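You operate a simulated robot arm through the tools that you are given. There is no shell and no other tool. Be economical: measure what you need, move in short steps, check, and stop when the job is done.

Carry out the task below with a simulated two-armed robot. There is one attempt and no reset: what you move stays moved.

## Task
Take the blue cloth from the top of the analyser bench and lay it out flat on the top of the island bench.

Only the result counts: the job must be done as asked and must still hold three seconds after the hand-in. Knocking over, shifting, dropping, spilling or breaking anything else fails it. Flat cloth is picked up by pressing the open fingertips on it (5 to 10 N) and closing them slowly along it; thin cloth reads only 2 to 8 mm in the jaws.

## Robot
Two 7-joint arms with two-finger parallel grippers on one trunk, on a base that drives. Base frame: it is fixed to the floor where the robot stands at the start and does not move with it; the origin is under the middle of the robot, x ahead of it, y to its left, z up; the surface under the hand at the start is at about z = 76. Lengths are in cm, angles in rad, forces in N, time in s.
The left shoulder is at the start at [5, 20.9, 119.6], the right one opposite. With the tool pointing down near the work surface each hand reaches from about 10 to 88 cm from the robot's upright axis, wherever it stands, measured 20 degrees to its own side. Places, roughly: blue cloth [50, 20, 80]; island bench [250, -30, 80]. Payload 4.4 kg a hand.
The tool frame of a hand sits at the grasp point between the pads (the TCP): z along the fingers, y along the line on which they close. The tips reach 2.3 cm beyond it. Largest opening 9.4 cm; finger width 3.8, thickness 1; the body of the gripper, 5.4 by 9.6 cm, starts 3.9 cm behind the TCP.
Orientation is that of the tool frame in the base frame, as a unit quaternion [x, y, z, w]. With the fingers straight down and closing along the base's y, the tool's x points along the base's -x, its y along +y and its z along -z.

## Interface
- The arms move only by the tool apply_moves. It takes "left_commands", "right_commands" or both (then of equal length, played together; a hand with none holds still); each is a list of rows, each a list of 7 numbers: the finger opening in m, from 0 to 0.094, then the shift along the tool's x, y, z in units of 50 mm (1.0 is 50 mm), then the turn, a rotation vector about the tool's x, y, z in units of 6 degrees (1.0 is 6 degrees). In form: [[grip, tx, ty, tz, rx, ry, rz], ...]. A call has 1 to 20 rows; each row shifts and turns the commanded pose from where the row before left it, along the tool's axes as they then stand. A call with a number of a shift or a turn outside -1 to 1 is refused whole. Rows are played at 5 a second. More than 5 cm and 0.15 rad between two rows, or a gripper value outside its range, and nothing of the call is played. Where a pose cannot be reached the arm comes as near as it can. A force on the tool above 40 N (or 10 N above the force at the start of the call, whichever is more), or a blocked arm, ends the call early, and 0.2 s more pass. The fingers move at their own pace (about 10.8 cm/s each) and stop on an object; they squeeze with about 30 N. The grip force told is the motor's: it shows also when the fingers shut on nothing. Time passes only in rows, and 0.2 s behind the last, so rows that do not move let the fingers close. The reply holds the time, the measured pose of the TCP, the force on the tool along the base axes, the opening and the grip force, in the units named above and with some noise, with the torque about the TCP (base axes, N m) and any sound that the robot's microphone picked up.
- Cameras (640 x 400 px; columns grow to the right, rows downward): "scene" is now at [13.35, 3.22, 133.92]; the picture's right is [0.46, -0.89, 0.00], its down [-0.73, -0.37, -0.57] and it looks along [0.51, 0.26, -0.82] (base axes); focal length 260 px, centre (320, 200). "left" rides on the left gripper at [8.6, -1.6, -7.5] in its tool frame; the picture's right is [0.18, 0.98, 0.00], its down [-0.58, 0.11, -0.81] and it looks along [-0.79, 0.15, 0.59] (tool axes); focal length 243 px, centre (320, 200). "right" rides on the right gripper at [8.7, 1.6, -7.4] in its tool frame; the picture's right is [-0.18, 0.98, 0.00], its down [-0.58, -0.11, -0.81] and it looks along [-0.79, -0.15, 0.59] (tool axes); focal length 243 px, centre (320, 200). There is no depth. A picture from a camera that has moved, and an enlarged one, comes with that camera's place and axes in the base frame and with its lens.
- capture(camera): a new picture of that camera. It takes no simulated time.
- lift_body(by): slides the trunk up (or, below 0, down) by that many cm; the arms and the scene camera ride with it, the base frame stays. It gives what a move gives, with no picture.
- steer(legs): drives the robot by 1 to 6 legs, each [ahead, left, turn to the left] in cm, cm and rad, along the robot's own axes; the way and the turn of a leg run together, so that a leg with both is an arc; at most 150 cm and 3.142 rad a leg. The arms and the cameras ride along, it lands a little off, and it stops where it bumps. It gives what a move gives.
- aim_head(pan, tilt): turns the head with the scene camera to pan (to the left, within 1.396 rad either way) and tilt (down, from -0.506 to 1.204), counted from straight ahead of the robot. It gives what a move gives.
- inspect(camera, box): a new picture of the part [left, top, right, bottom] of that camera's present view, enlarged. It takes no simulated time.
- hand_in(): hands the job in; it is judged then, once.

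Work in short steps. Places have to be worked out from the pictures, the camera data and where the tool is seen: move nearer, look again, correct. Check each grasp and each placing, and mend what went wrong. You have 120 turns and 108 pictures in all, those below and enlarged ones among them. Open the grippers and draw the arms clear of the work before you hand the job in, unless the task says otherwise; then end with one line.

The tools are called after "Call:" as a command line: name --argument value ..., lists and objects as JSON in quotes. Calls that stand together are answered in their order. apply_moves: Moves the arms, as the interface text tells. Its arguments: {"type":"object","properties":{"left_commands":{"type":"array"},"right_commands":{"type":"array"}},"required":[]} The other tools are called the same way: lift_body (by) slides the trunk up or down; steer (legs) drives the base; aim_head (pan, tilt) turns the head that bears the scene camera; capture (camera) takes a picture; inspect (camera, box) takes an enlarged picture of a part of a camera's view; hand_in () hands the job in.

At the start:

```text
clock: 0.0
left_position: [38.57, 43.74, 90.1]
left_tool_rot: [0.001, 1.0, 0.0, 0.0]
left_ft_force: [0.1, 0.2, 0.0]
left_torque: [-0.04, 0.0, -0.01]
left_grip_width: 9.39
left_grip_force: 0.1
right_position: [56.94, -0.9, 89.67]
right_tool_rot: [0.0, 1.0, 0.0, 0.0]
right_ft_force: [-0.4, 0.2, 0.3]
right_torque: [-0.03, 0.0, 0.04]
right_grip_width: 9.37
right_grip_force: 0.0
trunk travel left (down, up): [-27.5, 28.8]
robot x, y, heading: [0.13, 0.35, 0.003]
head pan, tilt: [0.473, 0.962]
```

scene: 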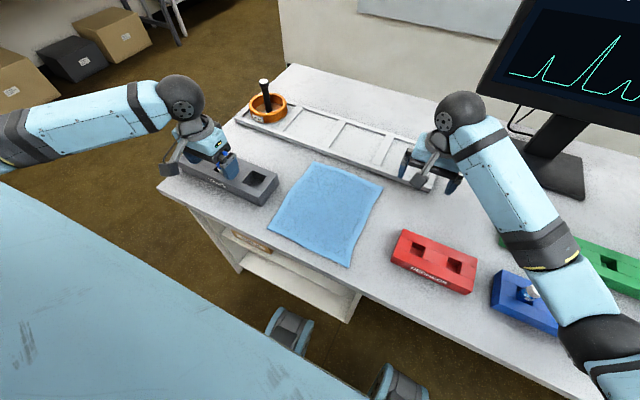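
right: 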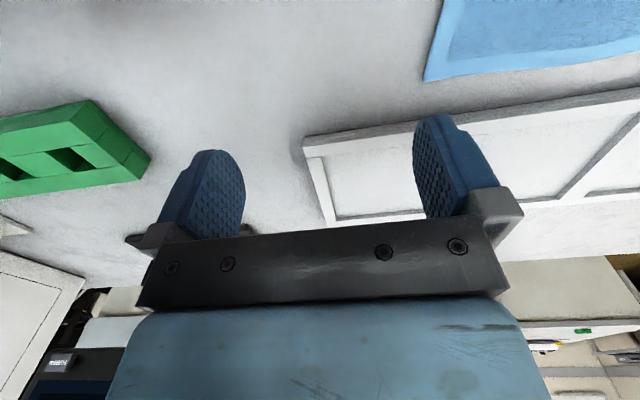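
left: 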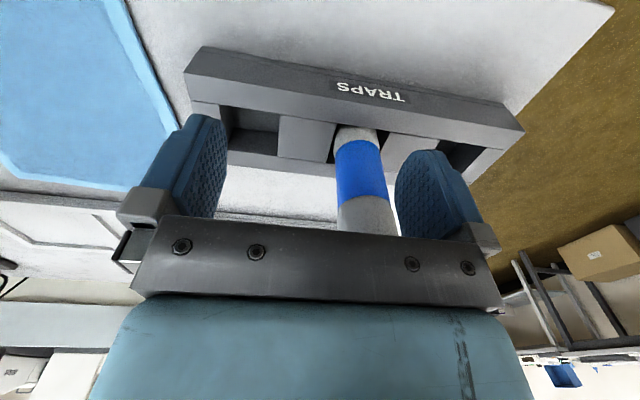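

The cloth lies at about x 35–62, y 8–29 on the near bench. First I look over the route and the island bench.

Call:
aim_head --pan -0.15 --tilt 0.3

Call:
capture --camera "scene"

Call:
aim_head --pan -1.2 --tilt 0.4

Call:
capture --camera "scene"

Call:
aim_head --pan 0.9 --tilt 0.4

Call:
capture --camera "scene"

```text
clock: 1.0
left_position: [38.46, 43.78, 90.15]
left_tool_rot: [0.0, 1.0, 0.0, 0.0]
left_ft_force: [0.0, -0.2, 0.1]
left_torque: [-0.04, 0.0, 0.03]
left_grip_width: 9.38
left_grip_force: 0.0
right_position: [56.99, -0.93, 89.77]
right_tool_rot: [0.0, 1.0, 0.0, 0.0]
right_ft_force: [0.0, -0.9, 0.0]
right_torque: [0.0, 0.04, 0.01]
right_grip_width: 9.44
right_grip_force: 0.1
trunk travel left (down, up): [-27.5, 28.8]
robot x, y, heading: [0.36, -0.01, -0.005]
head pan, tilt: [-0.15, 0.3]
```

```text
104 pictures are left
camera scene: at [16.17, -1.45, 139.59], right [-0.15, -0.99, 0.0], down [-0.29, 0.04, -0.95], along [0.94, -0.14, -0.3], focal length 260 px, centre (320, 200)
```

scene: 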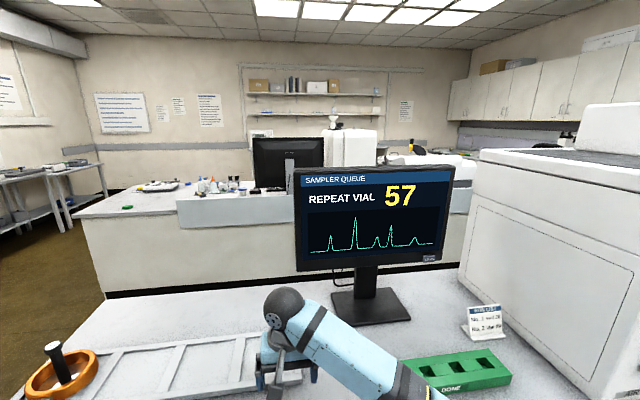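

```text
clock: 2.3
left_position: [38.49, 43.8, 90.15]
left_tool_rot: [-0.001, 1.0, 0.0, 0.0]
left_ft_force: [-0.5, 0.0, -0.4]
left_torque: [-0.01, 0.03, 0.0]
left_grip_width: 9.39
left_grip_force: 0.0
right_position: [56.98, -0.85, 89.78]
right_tool_rot: [0.0, 1.0, -0.001, 0.0]
right_ft_force: [-0.6, -0.1, -0.2]
right_torque: [-0.02, -0.01, -0.04]
right_grip_width: 9.42
right_grip_force: 0.0
trunk travel left (down, up): [-27.5, 28.8]
robot x, y, heading: [0.27, -0.24, -0.003]
head pan, tilt: [-1.201, 0.4]
```

```text
103 pictures are left
camera scene: at [10.3, -8.69, 138.67], right [-0.93, -0.36, 0.0], down [-0.14, 0.36, -0.92], along [0.33, -0.86, -0.39], focal length 260 px, centre (320, 200)
```

scene: 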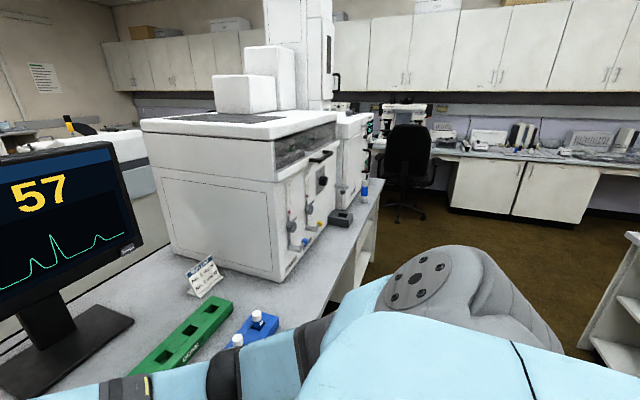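

```text
clock: 4.3
left_position: [38.43, 43.73, 90.18]
left_tool_rot: [-0.001, 1.0, 0.001, 0.0]
left_ft_force: [-0.8, 0.3, 0.2]
left_torque: [-0.01, 0.01, 0.04]
left_grip_width: 9.43
left_grip_force: 0.1
right_position: [56.83, -0.71, 89.64]
right_tool_rot: [0.0, 1.0, 0.0, 0.0]
right_ft_force: [-0.5, 0.2, -0.1]
right_torque: [-0.02, 0.0, 0.02]
right_grip_width: 9.39
right_grip_force: 0.1
trunk travel left (down, up): [-27.5, 28.8]
robot x, y, heading: [-0.17, -0.19, 0.005]
head pan, tilt: [0.901, 0.4]
```

```text
102 pictures are left
camera scene: at [12.7, 7.2, 138.67], right [0.78, -0.62, 0.0], down [-0.24, -0.3, -0.92], along [0.57, 0.72, -0.39], focal length 260 px, centre (320, 200)
```

scene: 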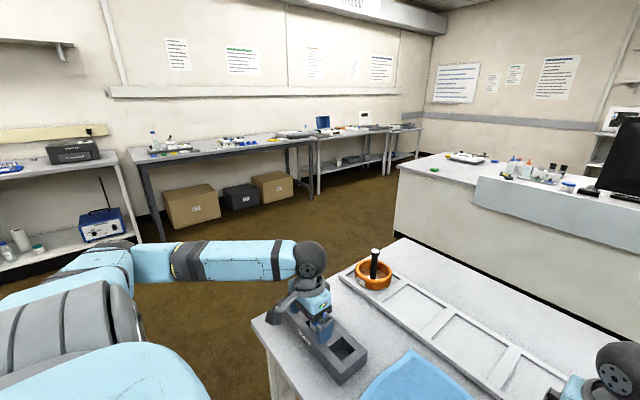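

The island is clear toward its left (y≈85–125, near face x≈188). I raise both hands, bring them over the near cloth corners, then turn them outward 90° so the fingers close along x.

Call:
apply_moves --left_commands '[[0.094, 0, 0, -1, 0, 0, 0], [0.094, 0, 0, -1, 0, 0, 0], [0.094, 0, -0.84, 0, 0, 0, 0], [0.094, 0, -0.84, 0, 0, 0, 0], [0.094, 0, -0.84, 0, 0, 0, 0], [0.094, 0, -0.84, 0, 0, 0, 0]]' --right_commands '[[0.094, 0, 0, -1, 0, 0, 0], [0.094, 0, 0, -1, 0, 0, 0], [0.094, 0.945, 0.5, 0, 0, 0, 0], [0.094, 0.945, 0.5, 0, 0, 0, 0], [0.094, 0.945, 0.5, 0, 0, 0, 0], [0.094, 0.945, 0.5, 0, 0, 0, 0]]'

Call:
apply_moves --left_commands '[[0.04, 0, 0, 0, 0, 0, 1], [0.04, 0, 0, 0, 0, 0, 1], [0.04, 0, 0, 0, 0, 0, 1], [0.04, 0, 0, 0, 0, 0, 1], [0.04, 0, 0, 0, 0, 0, 1], [0.04, 0, 0, 0, 0, 0, 1], [0.04, 0, 0, 0, 0, 0, 1], [0.04, 0, 0, 0, 0, 0, 1], [0.04, 0, 0, 0, 0, 0, 1], [0.04, 0, 0, 0, 0, 0, 1], [0.04, 0, 0, 0, 0, 0, 1], [0.04, 0, 0, 0, 0, 0, 1], [0.04, 0, 0, 0, 0, 0, 1], [0.04, 0, 0, 0, 0, 0, 1], [0.04, 0, 0, 0, 0, 0, 1]]' --right_commands '[[0.04, 0, 0, 0, 0, 0, -1], [0.04, 0, 0, 0, 0, 0, -1], [0.04, 0, 0, 0, 0, 0, -1], [0.04, 0, 0, 0, 0, 0, -1], [0.04, 0, 0, 0, 0, 0, -1], [0.04, 0, 0, 0, 0, 0, -1], [0.04, 0, 0, 0, 0, 0, -1], [0.04, 0, 0, 0, 0, 0, -1], [0.04, 0, 0, 0, 0, 0, -1], [0.04, 0, 0, 0, 0, 0, -1], [0.04, 0, 0, 0, 0, 0, -1], [0.04, 0, 0, 0, 0, 0, -1], [0.04, 0, 0, 0, 0, 0, -1], [0.04, 0, 0, 0, 0, 0, -1], [0.04, 0, 0, 0, 0, 0, -1]]'

Call:
aim_head --pan 0.4 --tilt 1.0

Call:
capture --camera "scene"

```text
refused: row 3 steps farther than a row can; nothing moved
```

```text
clock: 7.5
left_position: [38.55, 43.68, 90.25]
left_tool_rot: [0.707, 0.707, 0.0, 0.0]
left_ft_force: [-0.5, 0.4, 0.6]
left_torque: [0.05, 0.02, 0.01]
left_grip_width: 4.01
left_grip_force: 0.1
right_position: [56.91, -0.85, 89.82]
right_tool_rot: [0.708, -0.706, 0.0, 0.0]
right_ft_force: [0.1, -0.6, 0.7]
right_torque: [-0.02, 0.02, 0.0]
right_grip_width: 4.01
right_grip_force: 0.0
trunk travel left (down, up): [-27.5, 28.8]
robot x, y, heading: [0.13, 0.19, -0.003]
head pan, tilt: [0.901, 0.4]
```

```text
clock: 8.5
left_position: [38.61, 43.91, 90.2]
left_tool_rot: [0.707, 0.707, 0.0, 0.0]
left_ft_force: [0.1, -0.1, -0.9]
left_torque: [-0.01, 0.0, 0.0]
left_grip_width: 4.0
left_grip_force: 0.0
right_position: [56.79, -0.76, 89.61]
right_tool_rot: [0.707, -0.707, -0.001, 0.0]
right_ft_force: [0.5, -0.2, -0.6]
right_torque: [0.01, -0.04, 0.01]
right_grip_width: 4.01
right_grip_force: 0.0
trunk travel left (down, up): [-27.5, 28.8]
robot x, y, heading: [0.09, -0.36, 0.001]
head pan, tilt: [0.4, 1.0]
```

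```text
101 pictures are left
camera scene: at [13.36, 2.66, 133.65], right [0.39, -0.92, 0.0], down [-0.77, -0.33, -0.54], along [0.5, 0.21, -0.84], focal length 260 px, centre (320, 200)
```

scene: 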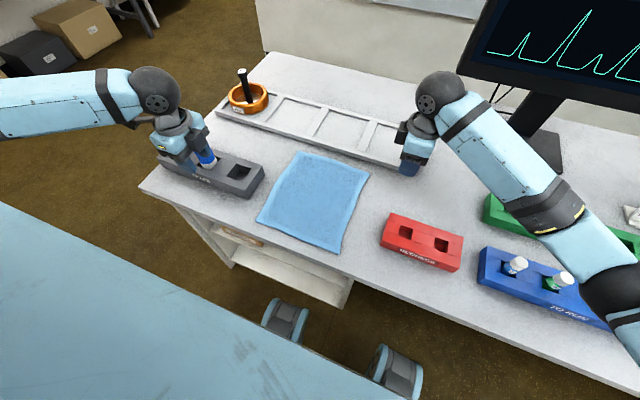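

My linear move was refused (combined step too long); the turn happened in place harmlessly. Now raise and move over the corners with smaller steps.

Call:
apply_moves --left_commands '[[0.04, 0, 0, -1, 0, 0, 0], [0.04, 0, 0, -1, 0, 0, 0], [0.04, -0.68, 0.02, 0, 0, 0, 0], [0.04, -0.68, 0.02, 0, 0, 0, 0], [0.04, -0.68, 0.02, 0, 0, 0, 0], [0.04, -0.68, 0.02, 0, 0, 0, 0], [0.04, -0.68, 0.02, 0, 0, 0, 0]]' --right_commands '[[0.04, 0, 0, -1, 0, 0, 0], [0.04, 0, 0, -1, 0, 0, 0], [0.04, -0.4, 0.72, 0, 0, 0, 0], [0.04, -0.4, 0.72, 0, 0, 0, 0], [0.04, -0.4, 0.72, 0, 0, 0, 0], [0.04, -0.4, 0.72, 0, 0, 0, 0], [0.04, -0.4, 0.72, 0, 0, 0, 0]]'

Call:
capture --camera "scene"

Call:
capture --camera "left"

Call:
capture --camera "right"

```text
clock: 10.1
left_position: [38.98, 26.7, 100.2]
left_tool_rot: [0.708, 0.706, -0.001, 0.0]
left_ft_force: [0.0, -0.2, 0.6]
left_torque: [0.01, -0.02, -0.01]
left_grip_width: 4.0
left_grip_force: 0.1
right_position: [38.92, 9.18, 99.52]
right_tool_rot: [0.707, -0.707, -0.001, 0.0]
right_ft_force: [-0.6, -0.1, -0.1]
right_torque: [-0.03, 0.0, 0.0]
right_grip_width: 3.98
right_grip_force: 0.1
trunk travel left (down, up): [-27.5, 28.8]
robot x, y, heading: [-0.13, -0.06, -0.001]
head pan, tilt: [0.4, 1.0]
```

```text
100 pictures are left
camera scene: at [13.37, 2.63, 133.65], right [0.39, -0.92, 0.0], down [-0.78, -0.33, -0.54], along [0.5, 0.21, -0.84], focal length 260 px, centre (320, 200)
```

scene: 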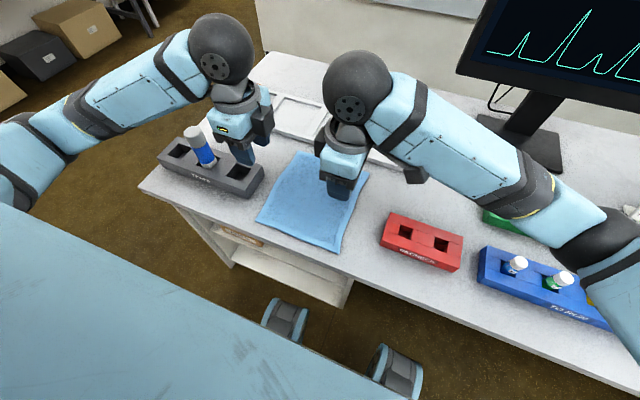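

```text
99 pictures are left
camera left: at [37.28, 35.37, 107.69], right [0.98, 0.18, 0.0], down [0.11, -0.58, 0.81], along [0.15, -0.79, -0.59], focal length 243 px, centre (320, 200)
```

left: 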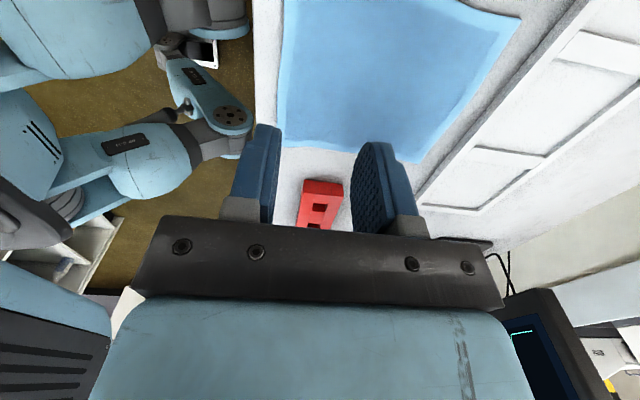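

```text
98 pictures are left
camera right: at [37.26, 0.46, 106.9], right [-0.98, 0.18, 0.0], down [0.11, 0.58, 0.81], along [0.15, 0.79, -0.59], focal length 243 px, centre (320, 200)
```

right: 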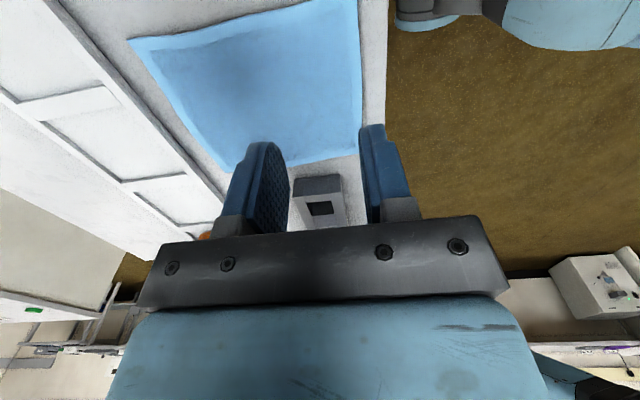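

Both hands are over the corners (cloth near edge x≈35.5, fingers at x≈36.5 and 41.5). I descend to just above the cloth.

Call:
apply_moves --left_commands '[[0.04, 0, 0, 1, 0, 0, 0], [0.04, 0, 0, 1, 0, 0, 0], [0.04, 0, 0, 1, 0, 0, 0], [0.04, 0, 0, 1, 0, 0, 0]]' --right_commands '[[0.04, 0, 0, 1, 0, 0, 0], [0.04, 0, 0, 1, 0, 0, 0], [0.04, 0, 0, 1, 0, 0, 0], [0.04, 0, 0, 0.86, 0, 0, 0]]'

Call:
capture --camera "scene"

Call:
capture --camera "left"

Call:
capture --camera "right"

```text
clock: 11.1
left_position: [38.77, 26.95, 80.22]
left_tool_rot: [0.708, 0.707, 0.001, 0.001]
left_ft_force: [0.1, 0.8, 0.2]
left_torque: [0.02, 0.02, 0.0]
left_grip_width: 3.99
left_grip_force: 0.2
right_position: [39.09, 9.07, 80.44]
right_tool_rot: [0.707, -0.707, 0.0, 0.0]
right_ft_force: [0.5, 0.0, -0.4]
right_torque: [0.02, -0.02, 0.01]
right_grip_width: 4.0
right_grip_force: 0.0
trunk travel left (down, up): [-27.5, 28.8]
robot x, y, heading: [0.08, 0.28, -0.0]
head pan, tilt: [0.4, 1.0]
```

```text
97 pictures are left
camera scene: at [13.39, 2.68, 133.66], right [0.39, -0.92, 0.0], down [-0.78, -0.33, -0.54], along [0.5, 0.21, -0.84], focal length 260 px, centre (320, 200)
```

scene: 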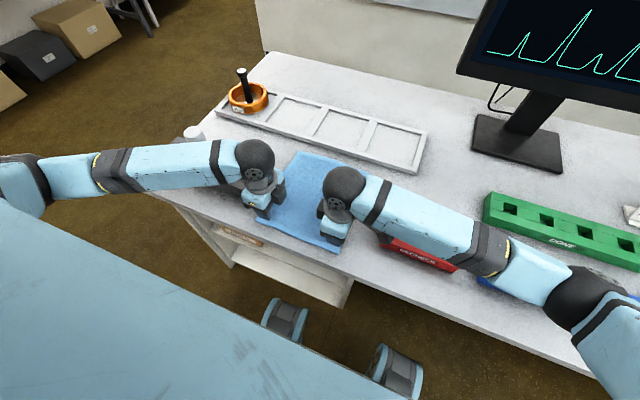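

```text
96 pictures are left
camera left: at [37.13, 35.63, 87.59], right [0.98, 0.18, 0.0], down [0.11, -0.58, 0.81], along [0.15, -0.79, -0.59], focal length 243 px, centre (320, 200)
```

left: 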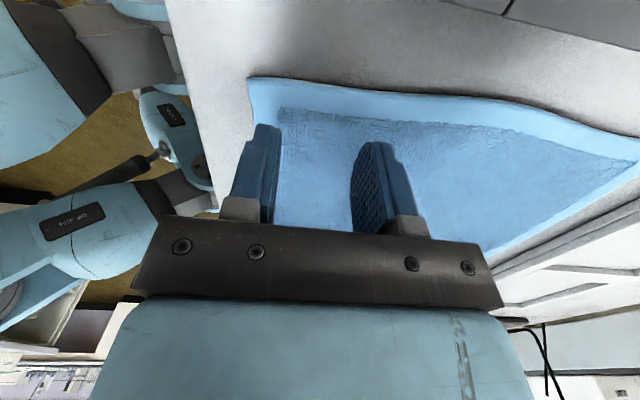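

```text
95 pictures are left
camera right: at [37.35, 0.38, 87.74], right [-0.98, 0.18, 0.0], down [0.11, 0.58, 0.81], along [0.15, 0.79, -0.59], focal length 243 px, centre (320, 200)
```

right: 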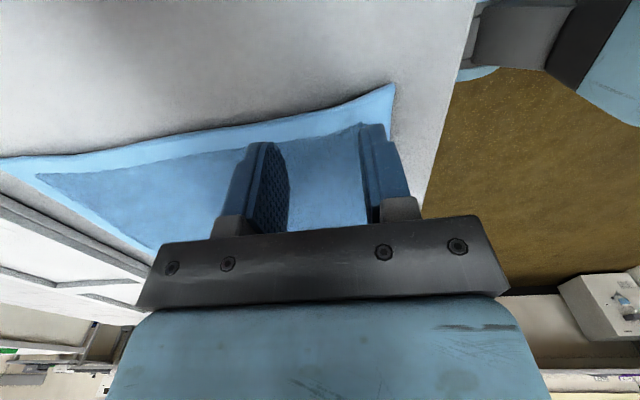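

Corners at about [34.9, 29.3] and [35.1, 6.9]; both fingers of each hand are over cloth. I creep down to contact.

Call:
apply_moves --left_commands '[[0.04, 0, 0, 0.06, 0, 0, 0], [0.04, 0, 0, 0.06, 0, 0, 0], [0.04, 0, 0, 0.06, 0, 0, 0], [0.04, 0, 0, 0.06, 0, 0, 0], [0.04, 0, 0, 0, 0, 0, 0]]' --right_commands '[[0.04, 0, 0, 0.06, 0, 0, 0], [0.04, 0, 0, 0.06, 0, 0, 0], [0.04, 0, 0, 0.06, 0, 0, 0], [0.04, 0, 0, 0.1, 0, 0, 0], [0.04, 0, 0, 0, 0, 0, 0]]'

```text
clock: 12.3
left_position: [38.95, 26.75, 79.01]
left_tool_rot: [0.707, 0.707, 0.0, 0.0]
left_ft_force: [0.8, 0.3, -0.1]
left_torque: [-0.01, -0.03, -0.02]
left_grip_width: 4.05
left_grip_force: 0.0
right_position: [39.03, 9.13, 78.98]
right_tool_rot: [-0.707, 0.707, 0.0, 0.0]
right_ft_force: [0.2, -0.5, 0.7]
right_torque: [0.0, 0.01, -0.01]
right_grip_width: 3.99
right_grip_force: 0.0
trunk travel left (down, up): [-27.5, 28.8]
robot x, y, heading: [0.54, 0.22, 0.001]
head pan, tilt: [0.4, 1.0]
```

No contact yet at 79.0; continuing down in 1 mm steps.

Call:
apply_moves --left_commands '[[0.04, 0, 0, 0.03, 0, 0, 0], [0.04, 0, 0, 0.03, 0, 0, 0], [0.04, 0, 0, 0.03, 0, 0, 0], [0.04, 0, 0, 0, 0, 0, 0]]' --right_commands '[[0.04, 0, 0, 0.03, 0, 0, 0], [0.04, 0, 0, 0.03, 0, 0, 0], [0.04, 0, 0, 0.03, 0, 0, 0], [0.04, 0, 0, 0, 0, 0, 0]]'

```text
clock: 13.3
left_position: [38.85, 26.76, 78.65]
left_tool_rot: [0.708, 0.707, 0.0, 0.001]
left_ft_force: [2.9, 1.2, 9.7]
left_torque: [0.06, -0.02, -0.03]
left_grip_width: 3.99
left_grip_force: 0.2
right_position: [38.92, 9.25, 78.73]
right_tool_rot: [-0.707, 0.707, -0.001, 0.001]
right_ft_force: [0.8, -1.2, 5.9]
right_torque: [-0.01, 0.05, 0.03]
right_grip_width: 3.99
right_grip_force: 0.1
trunk travel left (down, up): [-27.5, 28.8]
robot x, y, heading: [0.03, 0.19, -0.006]
head pan, tilt: [0.4, 1.0]
```

Contact at ~10 N and ~6 N. Now I close slowly along the cloth.

Call:
apply_moves --left_commands '[[0.036, 0, 0, 0, 0, 0, 0], [0.032, 0, 0, 0, 0, 0, 0], [0.028, 0, 0, 0, 0, 0, 0], [0.024, 0, 0, 0, 0, 0, 0], [0.02, 0, 0, 0, 0, 0, 0], [0.016, 0, 0, 0, 0, 0, 0], [0.012, 0, 0, 0, 0, 0, 0], [0.008, 0, 0, 0, 0, 0, 0], [0.004, 0, 0, 0, 0, 0, 0], [0, 0, 0, 0, 0, 0, 0], [0, 0, 0, 0, 0, 0, 0], [0, 0, 0, 0, 0, 0, 0]]' --right_commands '[[0.036, 0, 0, 0.01, 0, 0, 0], [0.032, 0, 0, 0, 0, 0, 0], [0.028, 0, 0, 0, 0, 0, 0], [0.024, 0, 0, 0, 0, 0, 0], [0.02, 0, 0, 0, 0, 0, 0], [0.016, 0, 0, 0, 0, 0, 0], [0.012, 0, 0, 0, 0, 0, 0], [0.008, 0, 0, 0, 0, 0, 0], [0.004, 0, 0, 0, 0, 0, 0], [0, 0, 0, 0, 0, 0, 0], [0, 0, 0, 0, 0, 0, 0], [0, 0, 0, 0, 0, 0, 0]]'

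Call:
capture --camera "left"

Call:
capture --camera "right"

```text
clock: 15.9
left_position: [38.77, 26.79, 78.59]
left_tool_rot: [0.707, 0.707, 0.001, 0.001]
left_ft_force: [-0.3, 0.3, 11.8]
left_torque: [-0.01, 0.05, 0.01]
left_grip_width: 0.56
left_grip_force: 30.0
right_position: [38.78, 9.18, 78.63]
right_tool_rot: [-0.707, 0.707, -0.001, 0.0]
right_ft_force: [-1.2, 0.9, 16.6]
right_torque: [0.05, 0.11, 0.01]
right_grip_width: 0.77
right_grip_force: 29.7
trunk travel left (down, up): [-27.5, 28.8]
robot x, y, heading: [0.33, -0.19, 0.003]
head pan, tilt: [0.4, 1.0]
```

```text
94 pictures are left
camera left: at [37.13, 35.45, 86.14], right [0.98, 0.18, 0.0], down [0.11, -0.58, 0.81], along [0.15, -0.79, -0.59], focal length 243 px, centre (320, 200)
```

left: 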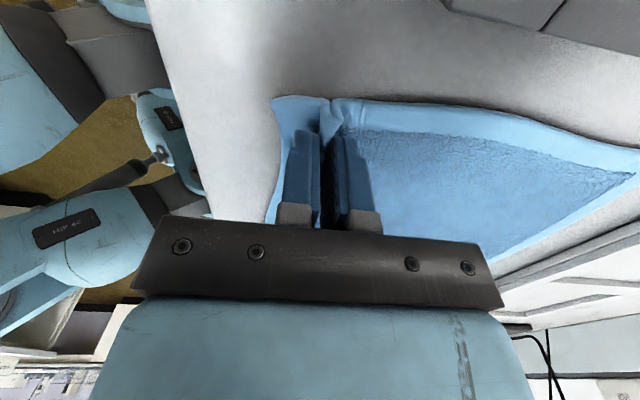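

```text
93 pictures are left
camera right: at [37.16, 0.46, 85.97], right [-0.98, 0.18, 0.0], down [0.11, 0.58, 0.81], along [0.15, 0.79, -0.59], focal length 243 px, centre (320, 200)
```

right: 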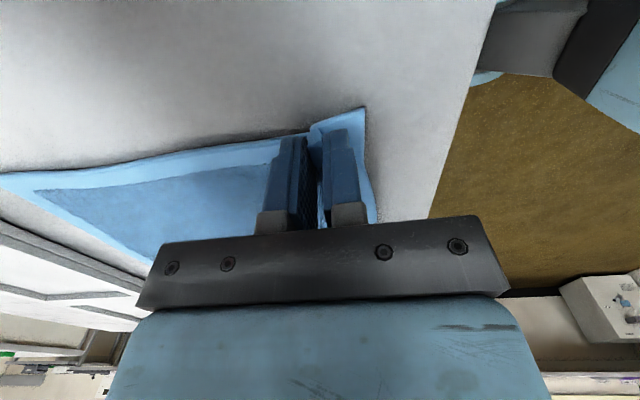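

Both hands hold a fold (5.6 and 7.7 mm). I lift a bit and check.

Call:
apply_moves --left_commands '[[0, 0, 0, -0.5, 0, 0, 0], [0, 0, 0, -0.5, 0, 0, 0], [0, 0, 0, -0.5, 0, 0, 0], [0, 0, 0, -0.5, 0, 0, 0], [0, 0, 0, -0.5, 0, 0, 0], [0, 0, 0, -0.5, 0, 0, 0], [0, 0, 0, -0.5, 0, 0, 0], [0, 0, 0, -0.5, 0, 0, 0], [0, 0, 0, -0.5, 0, 0, 0], [0, 0, 0, -0.5, 0, 0, 0], [0, 0, 0, -0.5, 0, 0, 0], [0, 0, 0, -0.5, 0, 0, 0]]' --right_commands '[[0, 0, 0, -0.5, 0, 0, 0], [0, 0, 0, -0.5, 0, 0, 0], [0, 0, 0, -0.5, 0, 0, 0], [0, 0, 0, -0.5, 0, 0, 0], [0, 0, 0, -0.5, 0, 0, 0], [0, 0, 0, -0.5, 0, 0, 0], [0, 0, 0, -0.5, 0, 0, 0], [0, 0, 0, -0.5, 0, 0, 0], [0, 0, 0, -0.5, 0, 0, 0], [0, 0, 0, -0.5, 0, 0, 0], [0, 0, 0, -0.5, 0, 0, 0], [0, 0, 0, -0.5, 0, 0, 0]]'

Call:
capture --camera "scene"

Call:
capture --camera "left"

```text
clock: 18.5
left_position: [38.86, 26.96, 108.63]
left_tool_rot: [0.707, 0.707, 0.0, 0.0]
left_ft_force: [-0.8, -1.8, -0.4]
left_torque: [0.0, 0.0, 0.0]
left_grip_width: 0.49
left_grip_force: 30.1
right_position: [39.03, 9.15, 108.64]
right_tool_rot: [-0.707, 0.708, 0.0, -0.001]
right_ft_force: [-0.8, 0.7, -0.2]
right_torque: [0.02, 0.0, 0.0]
right_grip_width: 0.71
right_grip_force: 30.5
trunk travel left (down, up): [-27.5, 28.8]
robot x, y, heading: [0.05, -0.11, -0.002]
head pan, tilt: [0.4, 1.0]
```

```text
92 pictures are left
camera scene: at [13.31, 2.63, 133.64], right [0.39, -0.92, 0.0], down [-0.78, -0.33, -0.54], along [0.5, 0.21, -0.84], focal length 260 px, centre (320, 200)
```

scene: 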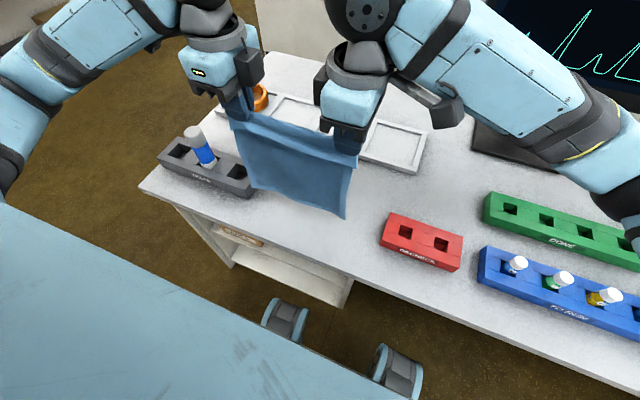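

```text
91 pictures are left
camera left: at [37.28, 35.56, 116.15], right [0.98, 0.18, 0.0], down [0.11, -0.58, 0.81], along [0.15, -0.79, -0.59], focal length 243 px, centre (320, 200)
```

left: 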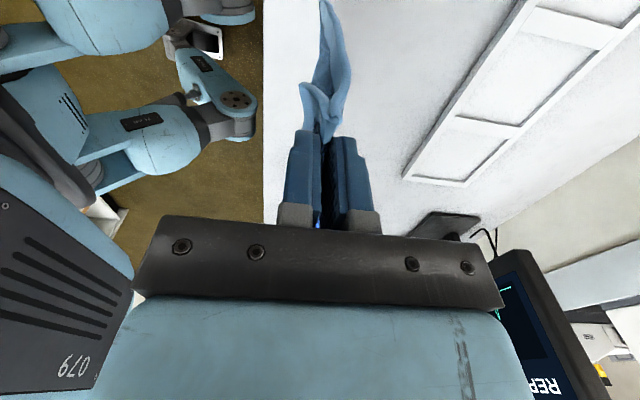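

The cloth hangs cleanly between both hands. I raise the trunk a little, back off, and look left before crossing.

Call:
lift_body --by 8

Call:
steer --legs '[[-35, 0, 0]]'

Call:
aim_head --pan 0.9 --tilt 0.5

Call:
capture --camera "scene"

```text
clock: 19.7
left_position: [39.03, 26.99, 116.61]
left_tool_rot: [0.707, 0.707, 0.0, 0.001]
left_ft_force: [-0.3, -1.4, -0.6]
left_torque: [0.0, 0.03, 0.01]
left_grip_width: 0.5
left_grip_force: 29.6
right_position: [39.06, 9.16, 116.58]
right_tool_rot: [0.707, -0.707, -0.001, 0.0]
right_ft_force: [0.7, 1.7, -0.1]
right_torque: [0.02, 0.03, -0.02]
right_grip_width: 0.69
right_grip_force: 30.4
trunk travel left (down, up): [-35.5, 20.8]
robot x, y, heading: [0.15, 0.43, -0.003]
head pan, tilt: [0.4, 1.0]
```

```text
clock: 22.0
left_position: [4.03, 26.85, 116.61]
left_tool_rot: [0.708, 0.706, 0.0, 0.0]
left_ft_force: [-0.2, -1.1, 0.2]
left_torque: [-0.07, 0.01, 0.04]
left_grip_width: 0.5
left_grip_force: 30.3
right_position: [3.94, 9.14, 116.59]
right_tool_rot: [-0.706, 0.708, 0.0, 0.001]
right_ft_force: [0.0, 1.6, 0.7]
right_torque: [0.03, -0.02, -0.03]
right_grip_width: 0.73
right_grip_force: 30.3
trunk travel left (down, up): [-35.5, 20.8]
robot x, y, heading: [-35.0, 0.21, -0.002]
head pan, tilt: [0.4, 1.0]
```

```text
clock: 22.9
left_position: [4.2, 26.85, 116.59]
left_tool_rot: [0.709, 0.705, 0.0, 0.0]
left_ft_force: [0.0, -1.2, 0.2]
left_torque: [-0.02, -0.02, 0.04]
left_grip_width: 0.48
left_grip_force: 30.0
right_position: [3.97, 8.99, 116.64]
right_tool_rot: [-0.706, 0.708, 0.0, 0.0]
right_ft_force: [-0.1, -0.2, -0.8]
right_torque: [0.03, 0.02, -0.01]
right_grip_width: 0.74
right_grip_force: 29.7
trunk travel left (down, up): [-35.5, 20.8]
robot x, y, heading: [-34.78, -0.05, -0.003]
head pan, tilt: [0.901, 0.499]
```

```text
90 pictures are left
camera scene: at [-22.38, 7.08, 145.75], right [0.78, -0.62, 0.0], down [-0.3, -0.37, -0.88], along [0.55, 0.69, -0.48], focal length 260 px, centre (320, 200)
```

scene: 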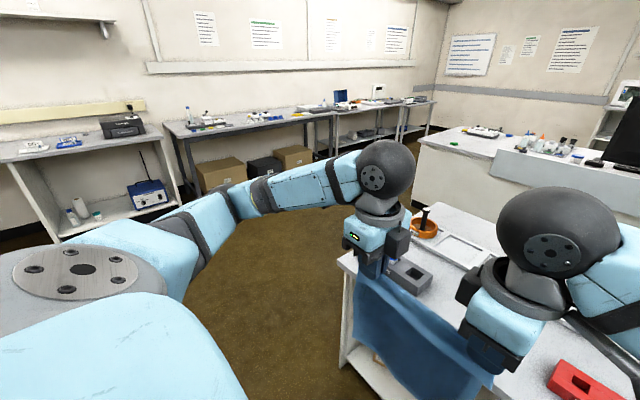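

The way on the left is clear (bench end at y≈62). I drive left 118, then ahead 110, and look at the island.

Call:
steer --legs '[[0, 118, 0], [110, 0, 0]]'

Call:
aim_head --pan -0.2 --tilt 0.45

Call:
capture --camera "scene"

```text
clock: 38.8
left_position: [114.17, 146.24, 116.67]
left_tool_rot: [0.702, 0.713, 0.0, 0.0]
left_ft_force: [0.5, -0.5, -0.5]
left_torque: [-0.04, 0.0, 0.0]
left_grip_width: 0.5
left_grip_force: 29.6
right_position: [114.35, 128.59, 116.5]
right_tool_rot: [0.713, -0.702, 0.0, 0.001]
right_ft_force: [1.1, 0.4, 0.1]
right_torque: [0.06, 0.01, -0.03]
right_grip_width: 0.74
right_grip_force: 29.9
trunk travel left (down, up): [-35.5, 20.8]
robot x, y, heading: [75.77, 119.14, 0.012]
head pan, tilt: [0.901, 0.499]
```

```text
clock: 40.1
left_position: [114.18, 146.22, 116.67]
left_tool_rot: [0.702, 0.712, 0.0, 0.001]
left_ft_force: [0.1, 0.0, -0.1]
left_torque: [-0.01, 0.0, -0.03]
left_grip_width: 0.48
left_grip_force: 30.0
right_position: [114.43, 128.45, 116.58]
right_tool_rot: [0.712, -0.702, 0.0, 0.0]
right_ft_force: [0.0, 0.9, -0.2]
right_torque: [0.02, -0.01, -0.01]
right_grip_width: 0.74
right_grip_force: 30.0
trunk travel left (down, up): [-35.5, 20.8]
robot x, y, heading: [75.6, 118.85, 0.015]
head pan, tilt: [-0.201, 0.45]
```

```text
89 pictures are left
camera scene: at [91.53, 117.14, 146.2], right [-0.18, -0.98, 0.0], down [-0.43, 0.08, -0.9], along [0.89, -0.17, -0.44], focal length 260 px, centre (320, 200)
```

scene: 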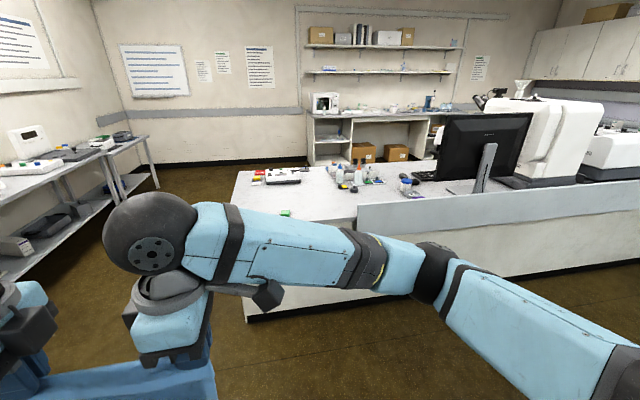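

The island's free area is roughly y 78–125, with a green item near [210, 110], a tray at x≈265 and bottles around [244, 71]. I move nearer (still clear of the bench) and look closely.

Call:
steer --legs '[[50, 0, -0.013]]'

Call:
aim_head --pan -0.15 --tilt 0.6

Call:
capture --camera "scene"

```text
clock: 43.1
left_position: [164.88, 146.82, 116.71]
left_tool_rot: [0.704, 0.711, 0.0, 0.0]
left_ft_force: [0.4, -1.0, 0.1]
left_torque: [0.0, -0.03, -0.01]
left_grip_width: 0.51
left_grip_force: 30.1
right_position: [165.01, 128.99, 116.64]
right_tool_rot: [0.711, -0.703, 0.001, 0.0]
right_ft_force: [-0.1, 1.2, 0.5]
right_torque: [0.05, 0.01, 0.01]
right_grip_width: 0.73
right_grip_force: 29.9
trunk travel left (down, up): [-35.5, 20.8]
robot x, y, heading: [126.32, 119.48, 0.012]
head pan, tilt: [-0.201, 0.45]
```

```text
clock: 43.8
left_position: [164.78, 146.78, 116.56]
left_tool_rot: [0.704, 0.71, -0.001, 0.0]
left_ft_force: [0.4, -1.3, -0.2]
left_torque: [0.0, -0.03, 0.02]
left_grip_width: 0.47
left_grip_force: 29.7
right_position: [164.92, 129.15, 116.65]
right_tool_rot: [0.711, -0.703, 0.0, -0.001]
right_ft_force: [0.0, 0.8, -0.1]
right_torque: [0.03, -0.01, 0.0]
right_grip_width: 0.74
right_grip_force: 29.8
trunk travel left (down, up): [-35.5, 20.8]
robot x, y, heading: [126.47, 119.3, 0.013]
head pan, tilt: [-0.15, 0.6]
```

```text
88 pictures are left
camera scene: at [141.76, 118.27, 144.85], right [-0.14, -0.99, 0.0], down [-0.56, 0.08, -0.83], along [0.82, -0.11, -0.56], focal length 260 px, centre (320, 200)
```

scene: 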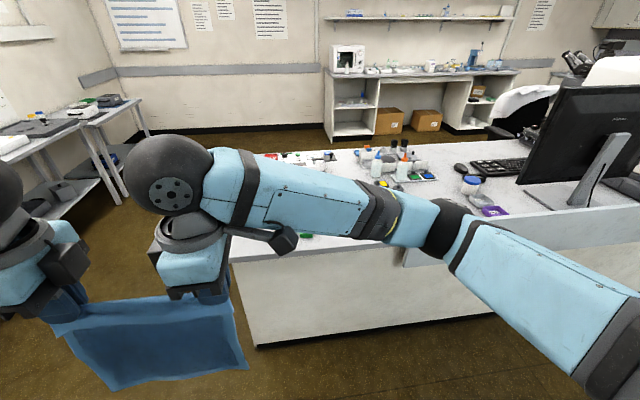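

The right arm blocks the view; I shift right and slightly ahead so that I can look between the arms.

Call:
steer --legs '[[8, 0, -0.013], [0, -28, 0]]'

Call:
aim_head --pan 0.45 --tilt 0.6

Call:
capture --camera "scene"

Call:
aim_head --pan 0.0 --tilt 0.6

Call:
capture --camera "scene"

```text
clock: 47.5
left_position: [172.96, 118.74, 116.67]
left_tool_rot: [0.707, 0.707, 0.0, 0.0]
left_ft_force: [-0.4, -1.3, -0.5]
left_torque: [0.0, 0.02, -0.01]
left_grip_width: 0.53
left_grip_force: 30.1
right_position: [172.99, 100.88, 116.7]
right_tool_rot: [0.708, -0.706, 0.0, 0.0]
right_ft_force: [0.6, 0.4, 0.6]
right_torque: [0.01, -0.03, 0.02]
right_grip_width: 0.74
right_grip_force: 30.2
trunk travel left (down, up): [-35.5, 20.8]
robot x, y, heading: [133.92, 91.74, 0.007]
head pan, tilt: [-0.15, 0.6]
```

```text
clock: 48.5
left_position: [173.08, 118.77, 116.55]
left_tool_rot: [0.706, 0.708, 0.001, 0.0]
left_ft_force: [0.1, -1.0, 0.1]
left_torque: [-0.02, -0.01, 0.02]
left_grip_width: 0.53
left_grip_force: 30.5
right_position: [173.03, 100.94, 116.61]
right_tool_rot: [0.709, -0.706, 0.0, 0.0]
right_ft_force: [-0.2, 1.0, -0.5]
right_torque: [0.03, -0.01, -0.03]
right_grip_width: 0.72
right_grip_force: 30.0
trunk travel left (down, up): [-35.5, 20.8]
robot x, y, heading: [134.05, 91.68, 0.006]
head pan, tilt: [0.45, 0.6]
```

```text
87 pictures are left
camera scene: at [148.95, 95.52, 144.85], right [0.44, -0.9, 0.0], down [-0.51, -0.25, -0.83], along [0.74, 0.36, -0.56], focal length 260 px, centre (320, 200)
```

scene: 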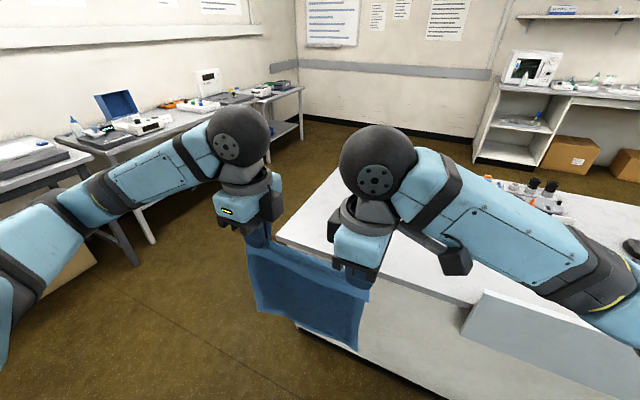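

```text
clock: 49.4
left_position: [172.98, 118.67, 116.64]
left_tool_rot: [0.706, 0.708, -0.001, -0.001]
left_ft_force: [-0.2, -0.5, -1.0]
left_torque: [0.0, -0.02, 0.02]
left_grip_width: 0.51
left_grip_force: 30.2
right_position: [172.97, 100.96, 116.6]
right_tool_rot: [0.709, -0.706, 0.001, 0.001]
right_ft_force: [0.4, 1.0, 0.2]
right_torque: [0.01, 0.02, 0.01]
right_grip_width: 0.74
right_grip_force: 30.3
trunk travel left (down, up): [-35.5, 20.8]
robot x, y, heading: [134.2, 91.48, 0.001]
head pan, tilt: [0.0, 0.6]
```

```text
86 pictures are left
camera scene: at [149.84, 91.69, 144.85], right [0.0, -1.0, 0.0], down [-0.56, 0.0, -0.83], along [0.83, 0.0, -0.56], focal length 260 px, centre (320, 200)
```

scene: 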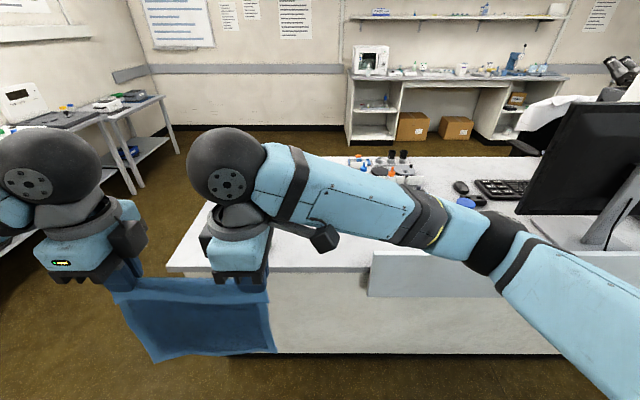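

Re-triangulating, the island top is z≈75 with near-left corner about [208, 143], the panel y<75, and a green item near [219, 113]. The hanging cloth's bottom (~z 91) clears it, so I move ahead and look down between the arms.

Call:
steer --legs '[[28, 0, 0]]'

Call:
aim_head --pan 0.15 --tilt 0.8

Call:
capture --camera "scene"

Call:
capture --camera "left"

Call:
capture --camera "right"

```text
clock: 51.3
left_position: [200.73, 119.09, 116.61]
left_tool_rot: [0.704, 0.71, 0.0, 0.0]
left_ft_force: [1.1, -0.2, -0.5]
left_torque: [-0.03, -0.04, -0.03]
left_grip_width: 0.53
left_grip_force: 30.0
right_position: [201.08, 101.33, 116.62]
right_tool_rot: [0.711, -0.703, -0.001, 0.0]
right_ft_force: [0.4, 1.0, 0.0]
right_torque: [0.04, 0.02, 0.03]
right_grip_width: 0.73
right_grip_force: 30.0
trunk travel left (down, up): [-35.5, 20.8]
robot x, y, heading: [161.8, 92.16, 0.009]
head pan, tilt: [0.0, 0.6]
```

```text
clock: 52.1
left_position: [200.85, 119.07, 116.5]
left_tool_rot: [0.704, 0.71, 0.001, 0.0]
left_ft_force: [-0.6, -1.8, 0.2]
left_torque: [-0.01, -0.01, -0.03]
left_grip_width: 0.51
left_grip_force: 29.9
right_position: [201.08, 101.36, 116.61]
right_tool_rot: [0.711, -0.704, -0.001, 0.001]
right_ft_force: [0.2, 0.5, 0.0]
right_torque: [0.0, -0.01, 0.02]
right_grip_width: 0.74
right_grip_force: 30.3
trunk travel left (down, up): [-35.5, 20.8]
robot x, y, heading: [162.06, 91.99, 0.008]
head pan, tilt: [0.15, 0.799]
```

```text
85 pictures are left
camera scene: at [177.01, 93.14, 143.16], right [0.16, -0.99, 0.0], down [-0.71, -0.11, -0.7], along [0.69, 0.11, -0.72], focal length 260 px, centre (320, 200)
```

scene: 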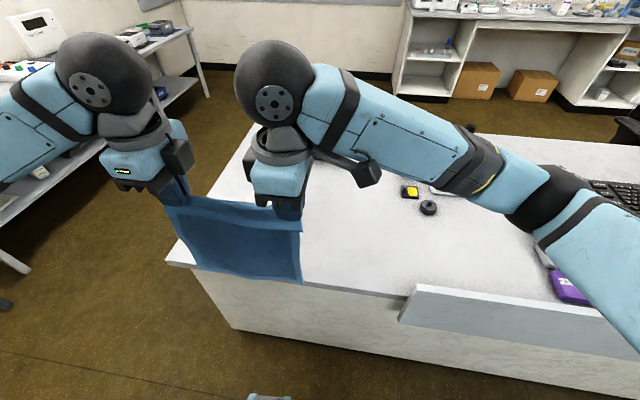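

```text
84 pictures are left
camera left: at [199.1, 127.78, 124.11], right [0.98, 0.19, 0.0], down [0.11, -0.58, 0.81], along [0.16, -0.79, -0.59], focal length 243 px, centre (320, 200)
```

left: 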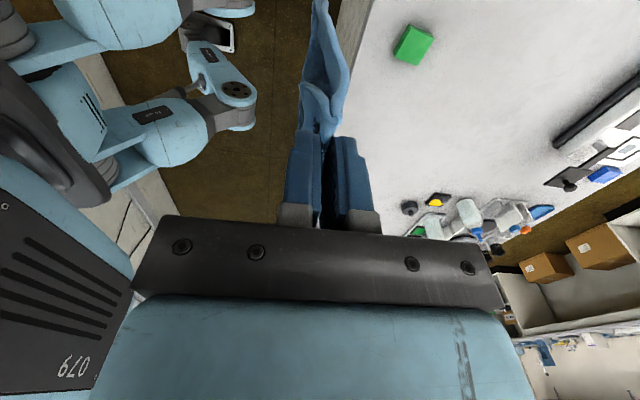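

```text
83 pictures are left
camera right: at [199.43, 92.63, 123.99], right [-0.98, 0.17, 0.0], down [0.1, 0.58, 0.81], along [0.14, 0.79, -0.59], focal length 243 px, centre (320, 200)
```

right: 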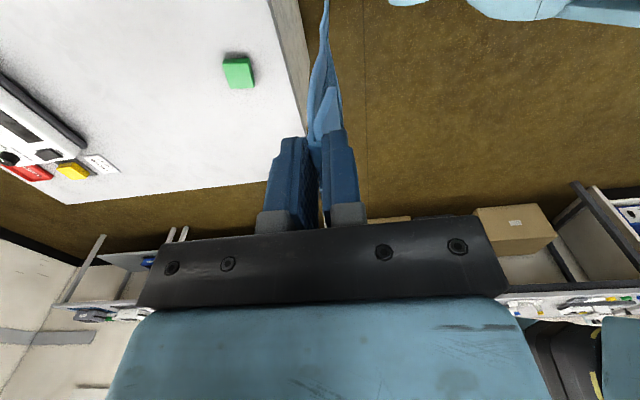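

Consistent fixes: island top z≈76, near edge x≈209, green block at [219, 113], tray front x≈264, small items at [244–250, 65–72]. The free spot is x 222–250, y 82–104. I drive 6 cm nearer and shift both hands 17 cm to the right.

Call:
steer --legs '[[6, 0, -0.008]]'

Call:
apply_moves --left_commands '[[0, -0.68, 0, 0, 0, 0, 0], [0, -0.68, 0, 0, 0, 0, 0], [0, -0.68, 0, 0, 0, 0, 0], [0, -0.68, 0, 0, 0, 0, 0], [0, -0.68, 0, 0, 0, 0, 0]]' --right_commands '[[0, 0.68, 0, 0, 0, 0, 0], [0, 0.68, 0, 0, 0, 0, 0], [0, 0.68, 0, 0, 0, 0, 0], [0, 0.68, 0, 0, 0, 0, 0], [0, 0.68, 0, 0, 0, 0, 0]]'

Call:
capture --camera "scene"

```text
clock: 53.0
left_position: [206.84, 118.95, 116.66]
left_tool_rot: [0.707, 0.707, 0.001, 0.001]
left_ft_force: [0.8, -1.1, 0.6]
left_torque: [0.01, 0.03, -0.01]
left_grip_width: 0.48
left_grip_force: 29.5
right_position: [207.04, 101.04, 116.5]
right_tool_rot: [0.708, -0.706, -0.001, 0.0]
right_ft_force: [0.0, 0.9, 0.9]
right_torque: [0.04, 0.0, 0.03]
right_grip_width: 0.74
right_grip_force: 30.0
trunk travel left (down, up): [-35.5, 20.8]
robot x, y, heading: [168.17, 92.14, 0.001]
head pan, tilt: [0.15, 0.799]
```

```text
clock: 54.2
left_position: [206.92, 101.83, 116.59]
left_tool_rot: [0.707, 0.708, 0.0, -0.001]
left_ft_force: [-0.7, -5.4, -0.7]
left_torque: [-0.04, 0.01, 0.0]
left_grip_width: 0.5
left_grip_force: 29.6
right_position: [207.13, 83.6, 116.71]
right_tool_rot: [0.708, -0.706, -0.001, -0.001]
right_ft_force: [-0.1, 4.5, -0.1]
right_torque: [0.1, 0.02, 0.02]
right_grip_width: 0.74
right_grip_force: 30.2
trunk travel left (down, up): [-35.5, 20.8]
robot x, y, heading: [168.06, 91.76, 0.008]
head pan, tilt: [0.15, 0.799]
```

```text
82 pictures are left
camera scene: at [182.9, 92.76, 143.16], right [0.15, -0.99, 0.0], down [-0.71, -0.11, -0.7], along [0.69, 0.11, -0.72], focal length 260 px, centre (320, 200)
```

scene: 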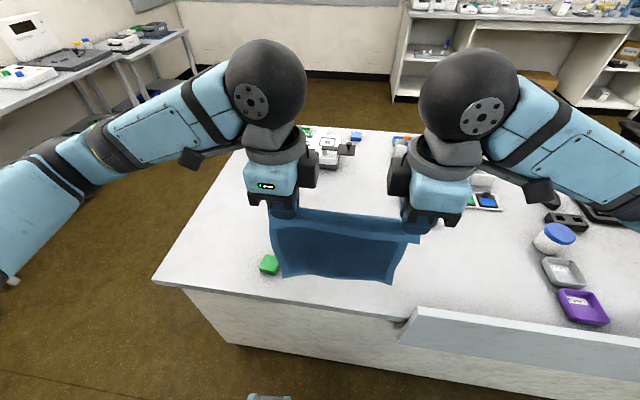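

The hands are well placed; I ease the slight tension and move out over the free spot to x≈240.

Call:
apply_moves --left_commands '[[0, 0, 0.9, 0, 0, 0, 0], [0, 0, 0.95, 0, 0, 0, 0], [0, 0, 0.95, 0, 0, 0, 0], [0, 0, 0.95, 0, 0, 0, 0], [0, 0, 0.95, 0, 0, 0, 0], [0, 0, 0.95, 0, 0, 0, 0], [0, 0, 0.95, 0, 0, 0, 0]]' --right_commands '[[0, -0.08, -0.9, 0, 0, 0, 0], [0, 0, -0.95, 0, 0, 0, 0], [0, 0, -0.95, 0, 0, 0, 0], [0, 0, -0.95, 0, 0, 0, 0], [0, 0, -0.95, 0, 0, 0, 0], [0, 0, -0.95, 0, 0, 0, 0], [0, 0, -0.95, 0, 0, 0, 0]]'

Call:
capture --camera "scene"

Call:
capture --camera "right"

```text
clock: 55.8
left_position: [240.15, 102.13, 116.42]
left_tool_rot: [0.707, 0.707, -0.001, -0.002]
left_ft_force: [0.5, -0.4, -0.2]
left_torque: [-0.02, 0.01, 0.0]
left_grip_width: 0.48
left_grip_force: 30.0
right_position: [240.03, 84.53, 116.53]
right_tool_rot: [0.708, -0.706, 0.0, 0.001]
right_ft_force: [0.1, 0.2, -1.1]
right_torque: [0.0, 0.02, 0.0]
right_grip_width: 0.76
right_grip_force: 29.5
trunk travel left (down, up): [-35.5, 20.8]
robot x, y, heading: [167.97, 91.92, -0.003]
head pan, tilt: [0.15, 0.799]
```

```text
81 pictures are left
camera scene: at [183.1, 93.08, 143.12], right [0.15, -0.99, 0.0], down [-0.71, -0.11, -0.7], along [0.69, 0.11, -0.72], focal length 260 px, centre (320, 200)
```

scene: 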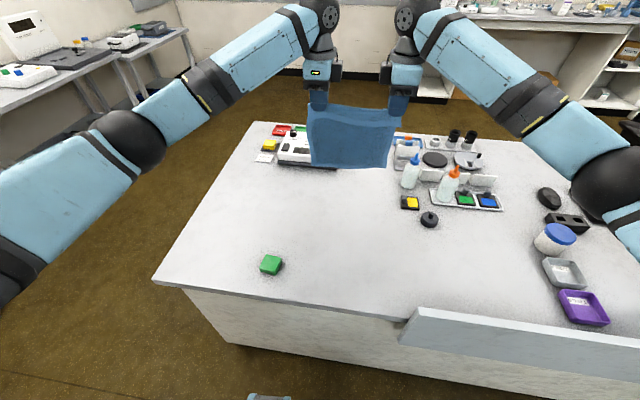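

```text
80 pictures are left
camera right: at [238.45, 75.94, 123.86], right [-0.98, 0.18, 0.0], down [0.11, 0.58, 0.81], along [0.15, 0.79, -0.59], focal length 243 px, centre (320, 200)
```

right: 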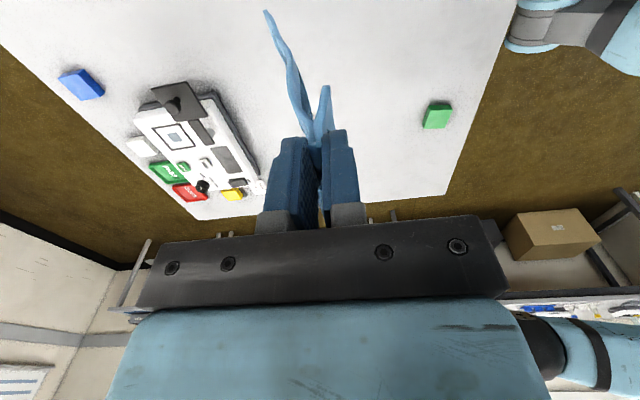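

The layout is clear. I shift 6 cm farther and lower 15 cm so the cloth's bottom is just above the island top.

Call:
apply_moves --left_commands '[[0, 0, 0.6, 0, 0, 0, 0], [0, 0, 0.6, 0, 0, 0, 0], [0, 0, 0, 0.75, 0, 0, 0], [0, 0, 0, 0.75, 0, 0, 0], [0, 0, 0, 0.75, 0, 0, 0], [0, 0, 0, 0.75, 0, 0, 0], [0, 0, 0, 0, 0, 0, 0], [0, 0, 0, 0, 0, 0, 0]]' --right_commands '[[0, 0, -0.6, 0, 0, 0, 0], [0, 0, -0.6, 0, 0, 0, 0], [0, 0, 0, 0.75, 0, 0, 0], [0, 0, 0, 0.75, 0, 0, 0], [0, 0, 0, 0.75, 0, 0, 0], [0, 0, 0, 0.75, 0, 0, 0], [0, 0, 0, 0, 0, 0, 0], [0, 0, 0, 0, 0, 0, 0]]'

Call:
capture --camera "scene"

Call:
capture --camera "right"

```text
clock: 57.6
left_position: [246.03, 102.21, 101.48]
left_tool_rot: [0.707, 0.707, 0.0, 0.0]
left_ft_force: [0.3, -0.3, -0.6]
left_torque: [-0.03, -0.02, 0.0]
left_grip_width: 0.49
left_grip_force: 31.1
right_position: [246.08, 84.7, 101.46]
right_tool_rot: [0.709, -0.706, 0.0, 0.0]
right_ft_force: [0.6, -0.8, -0.5]
right_torque: [0.03, 0.03, 0.0]
right_grip_width: 0.73
right_grip_force: 30.1
trunk travel left (down, up): [-35.5, 20.8]
robot x, y, heading: [167.98, 92.13, 0.005]
head pan, tilt: [0.15, 0.799]
```

```text
79 pictures are left
camera scene: at [182.96, 93.08, 143.15], right [0.15, -0.99, 0.0], down [-0.71, -0.11, -0.7], along [0.69, 0.11, -0.72], focal length 260 px, centre (320, 200)
```

scene: 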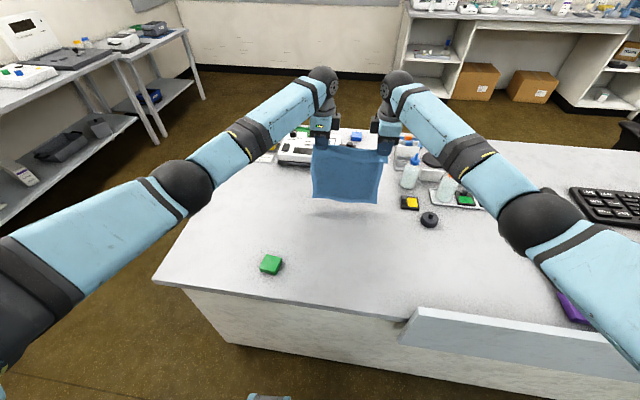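

```text
78 pictures are left
camera right: at [244.43, 75.92, 108.8], right [-0.98, 0.18, 0.0], down [0.11, 0.58, 0.81], along [0.15, 0.79, -0.59], focal length 243 px, centre (320, 200)
```

right: 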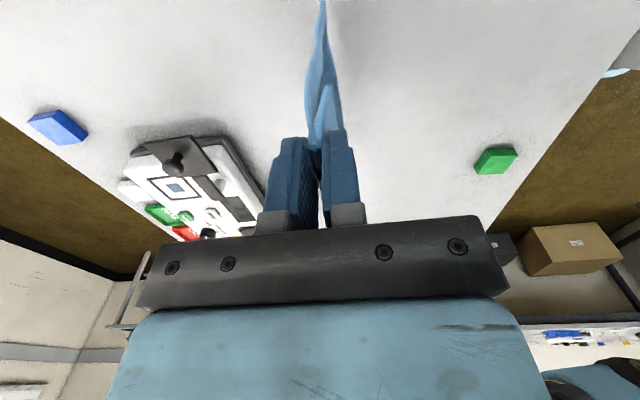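

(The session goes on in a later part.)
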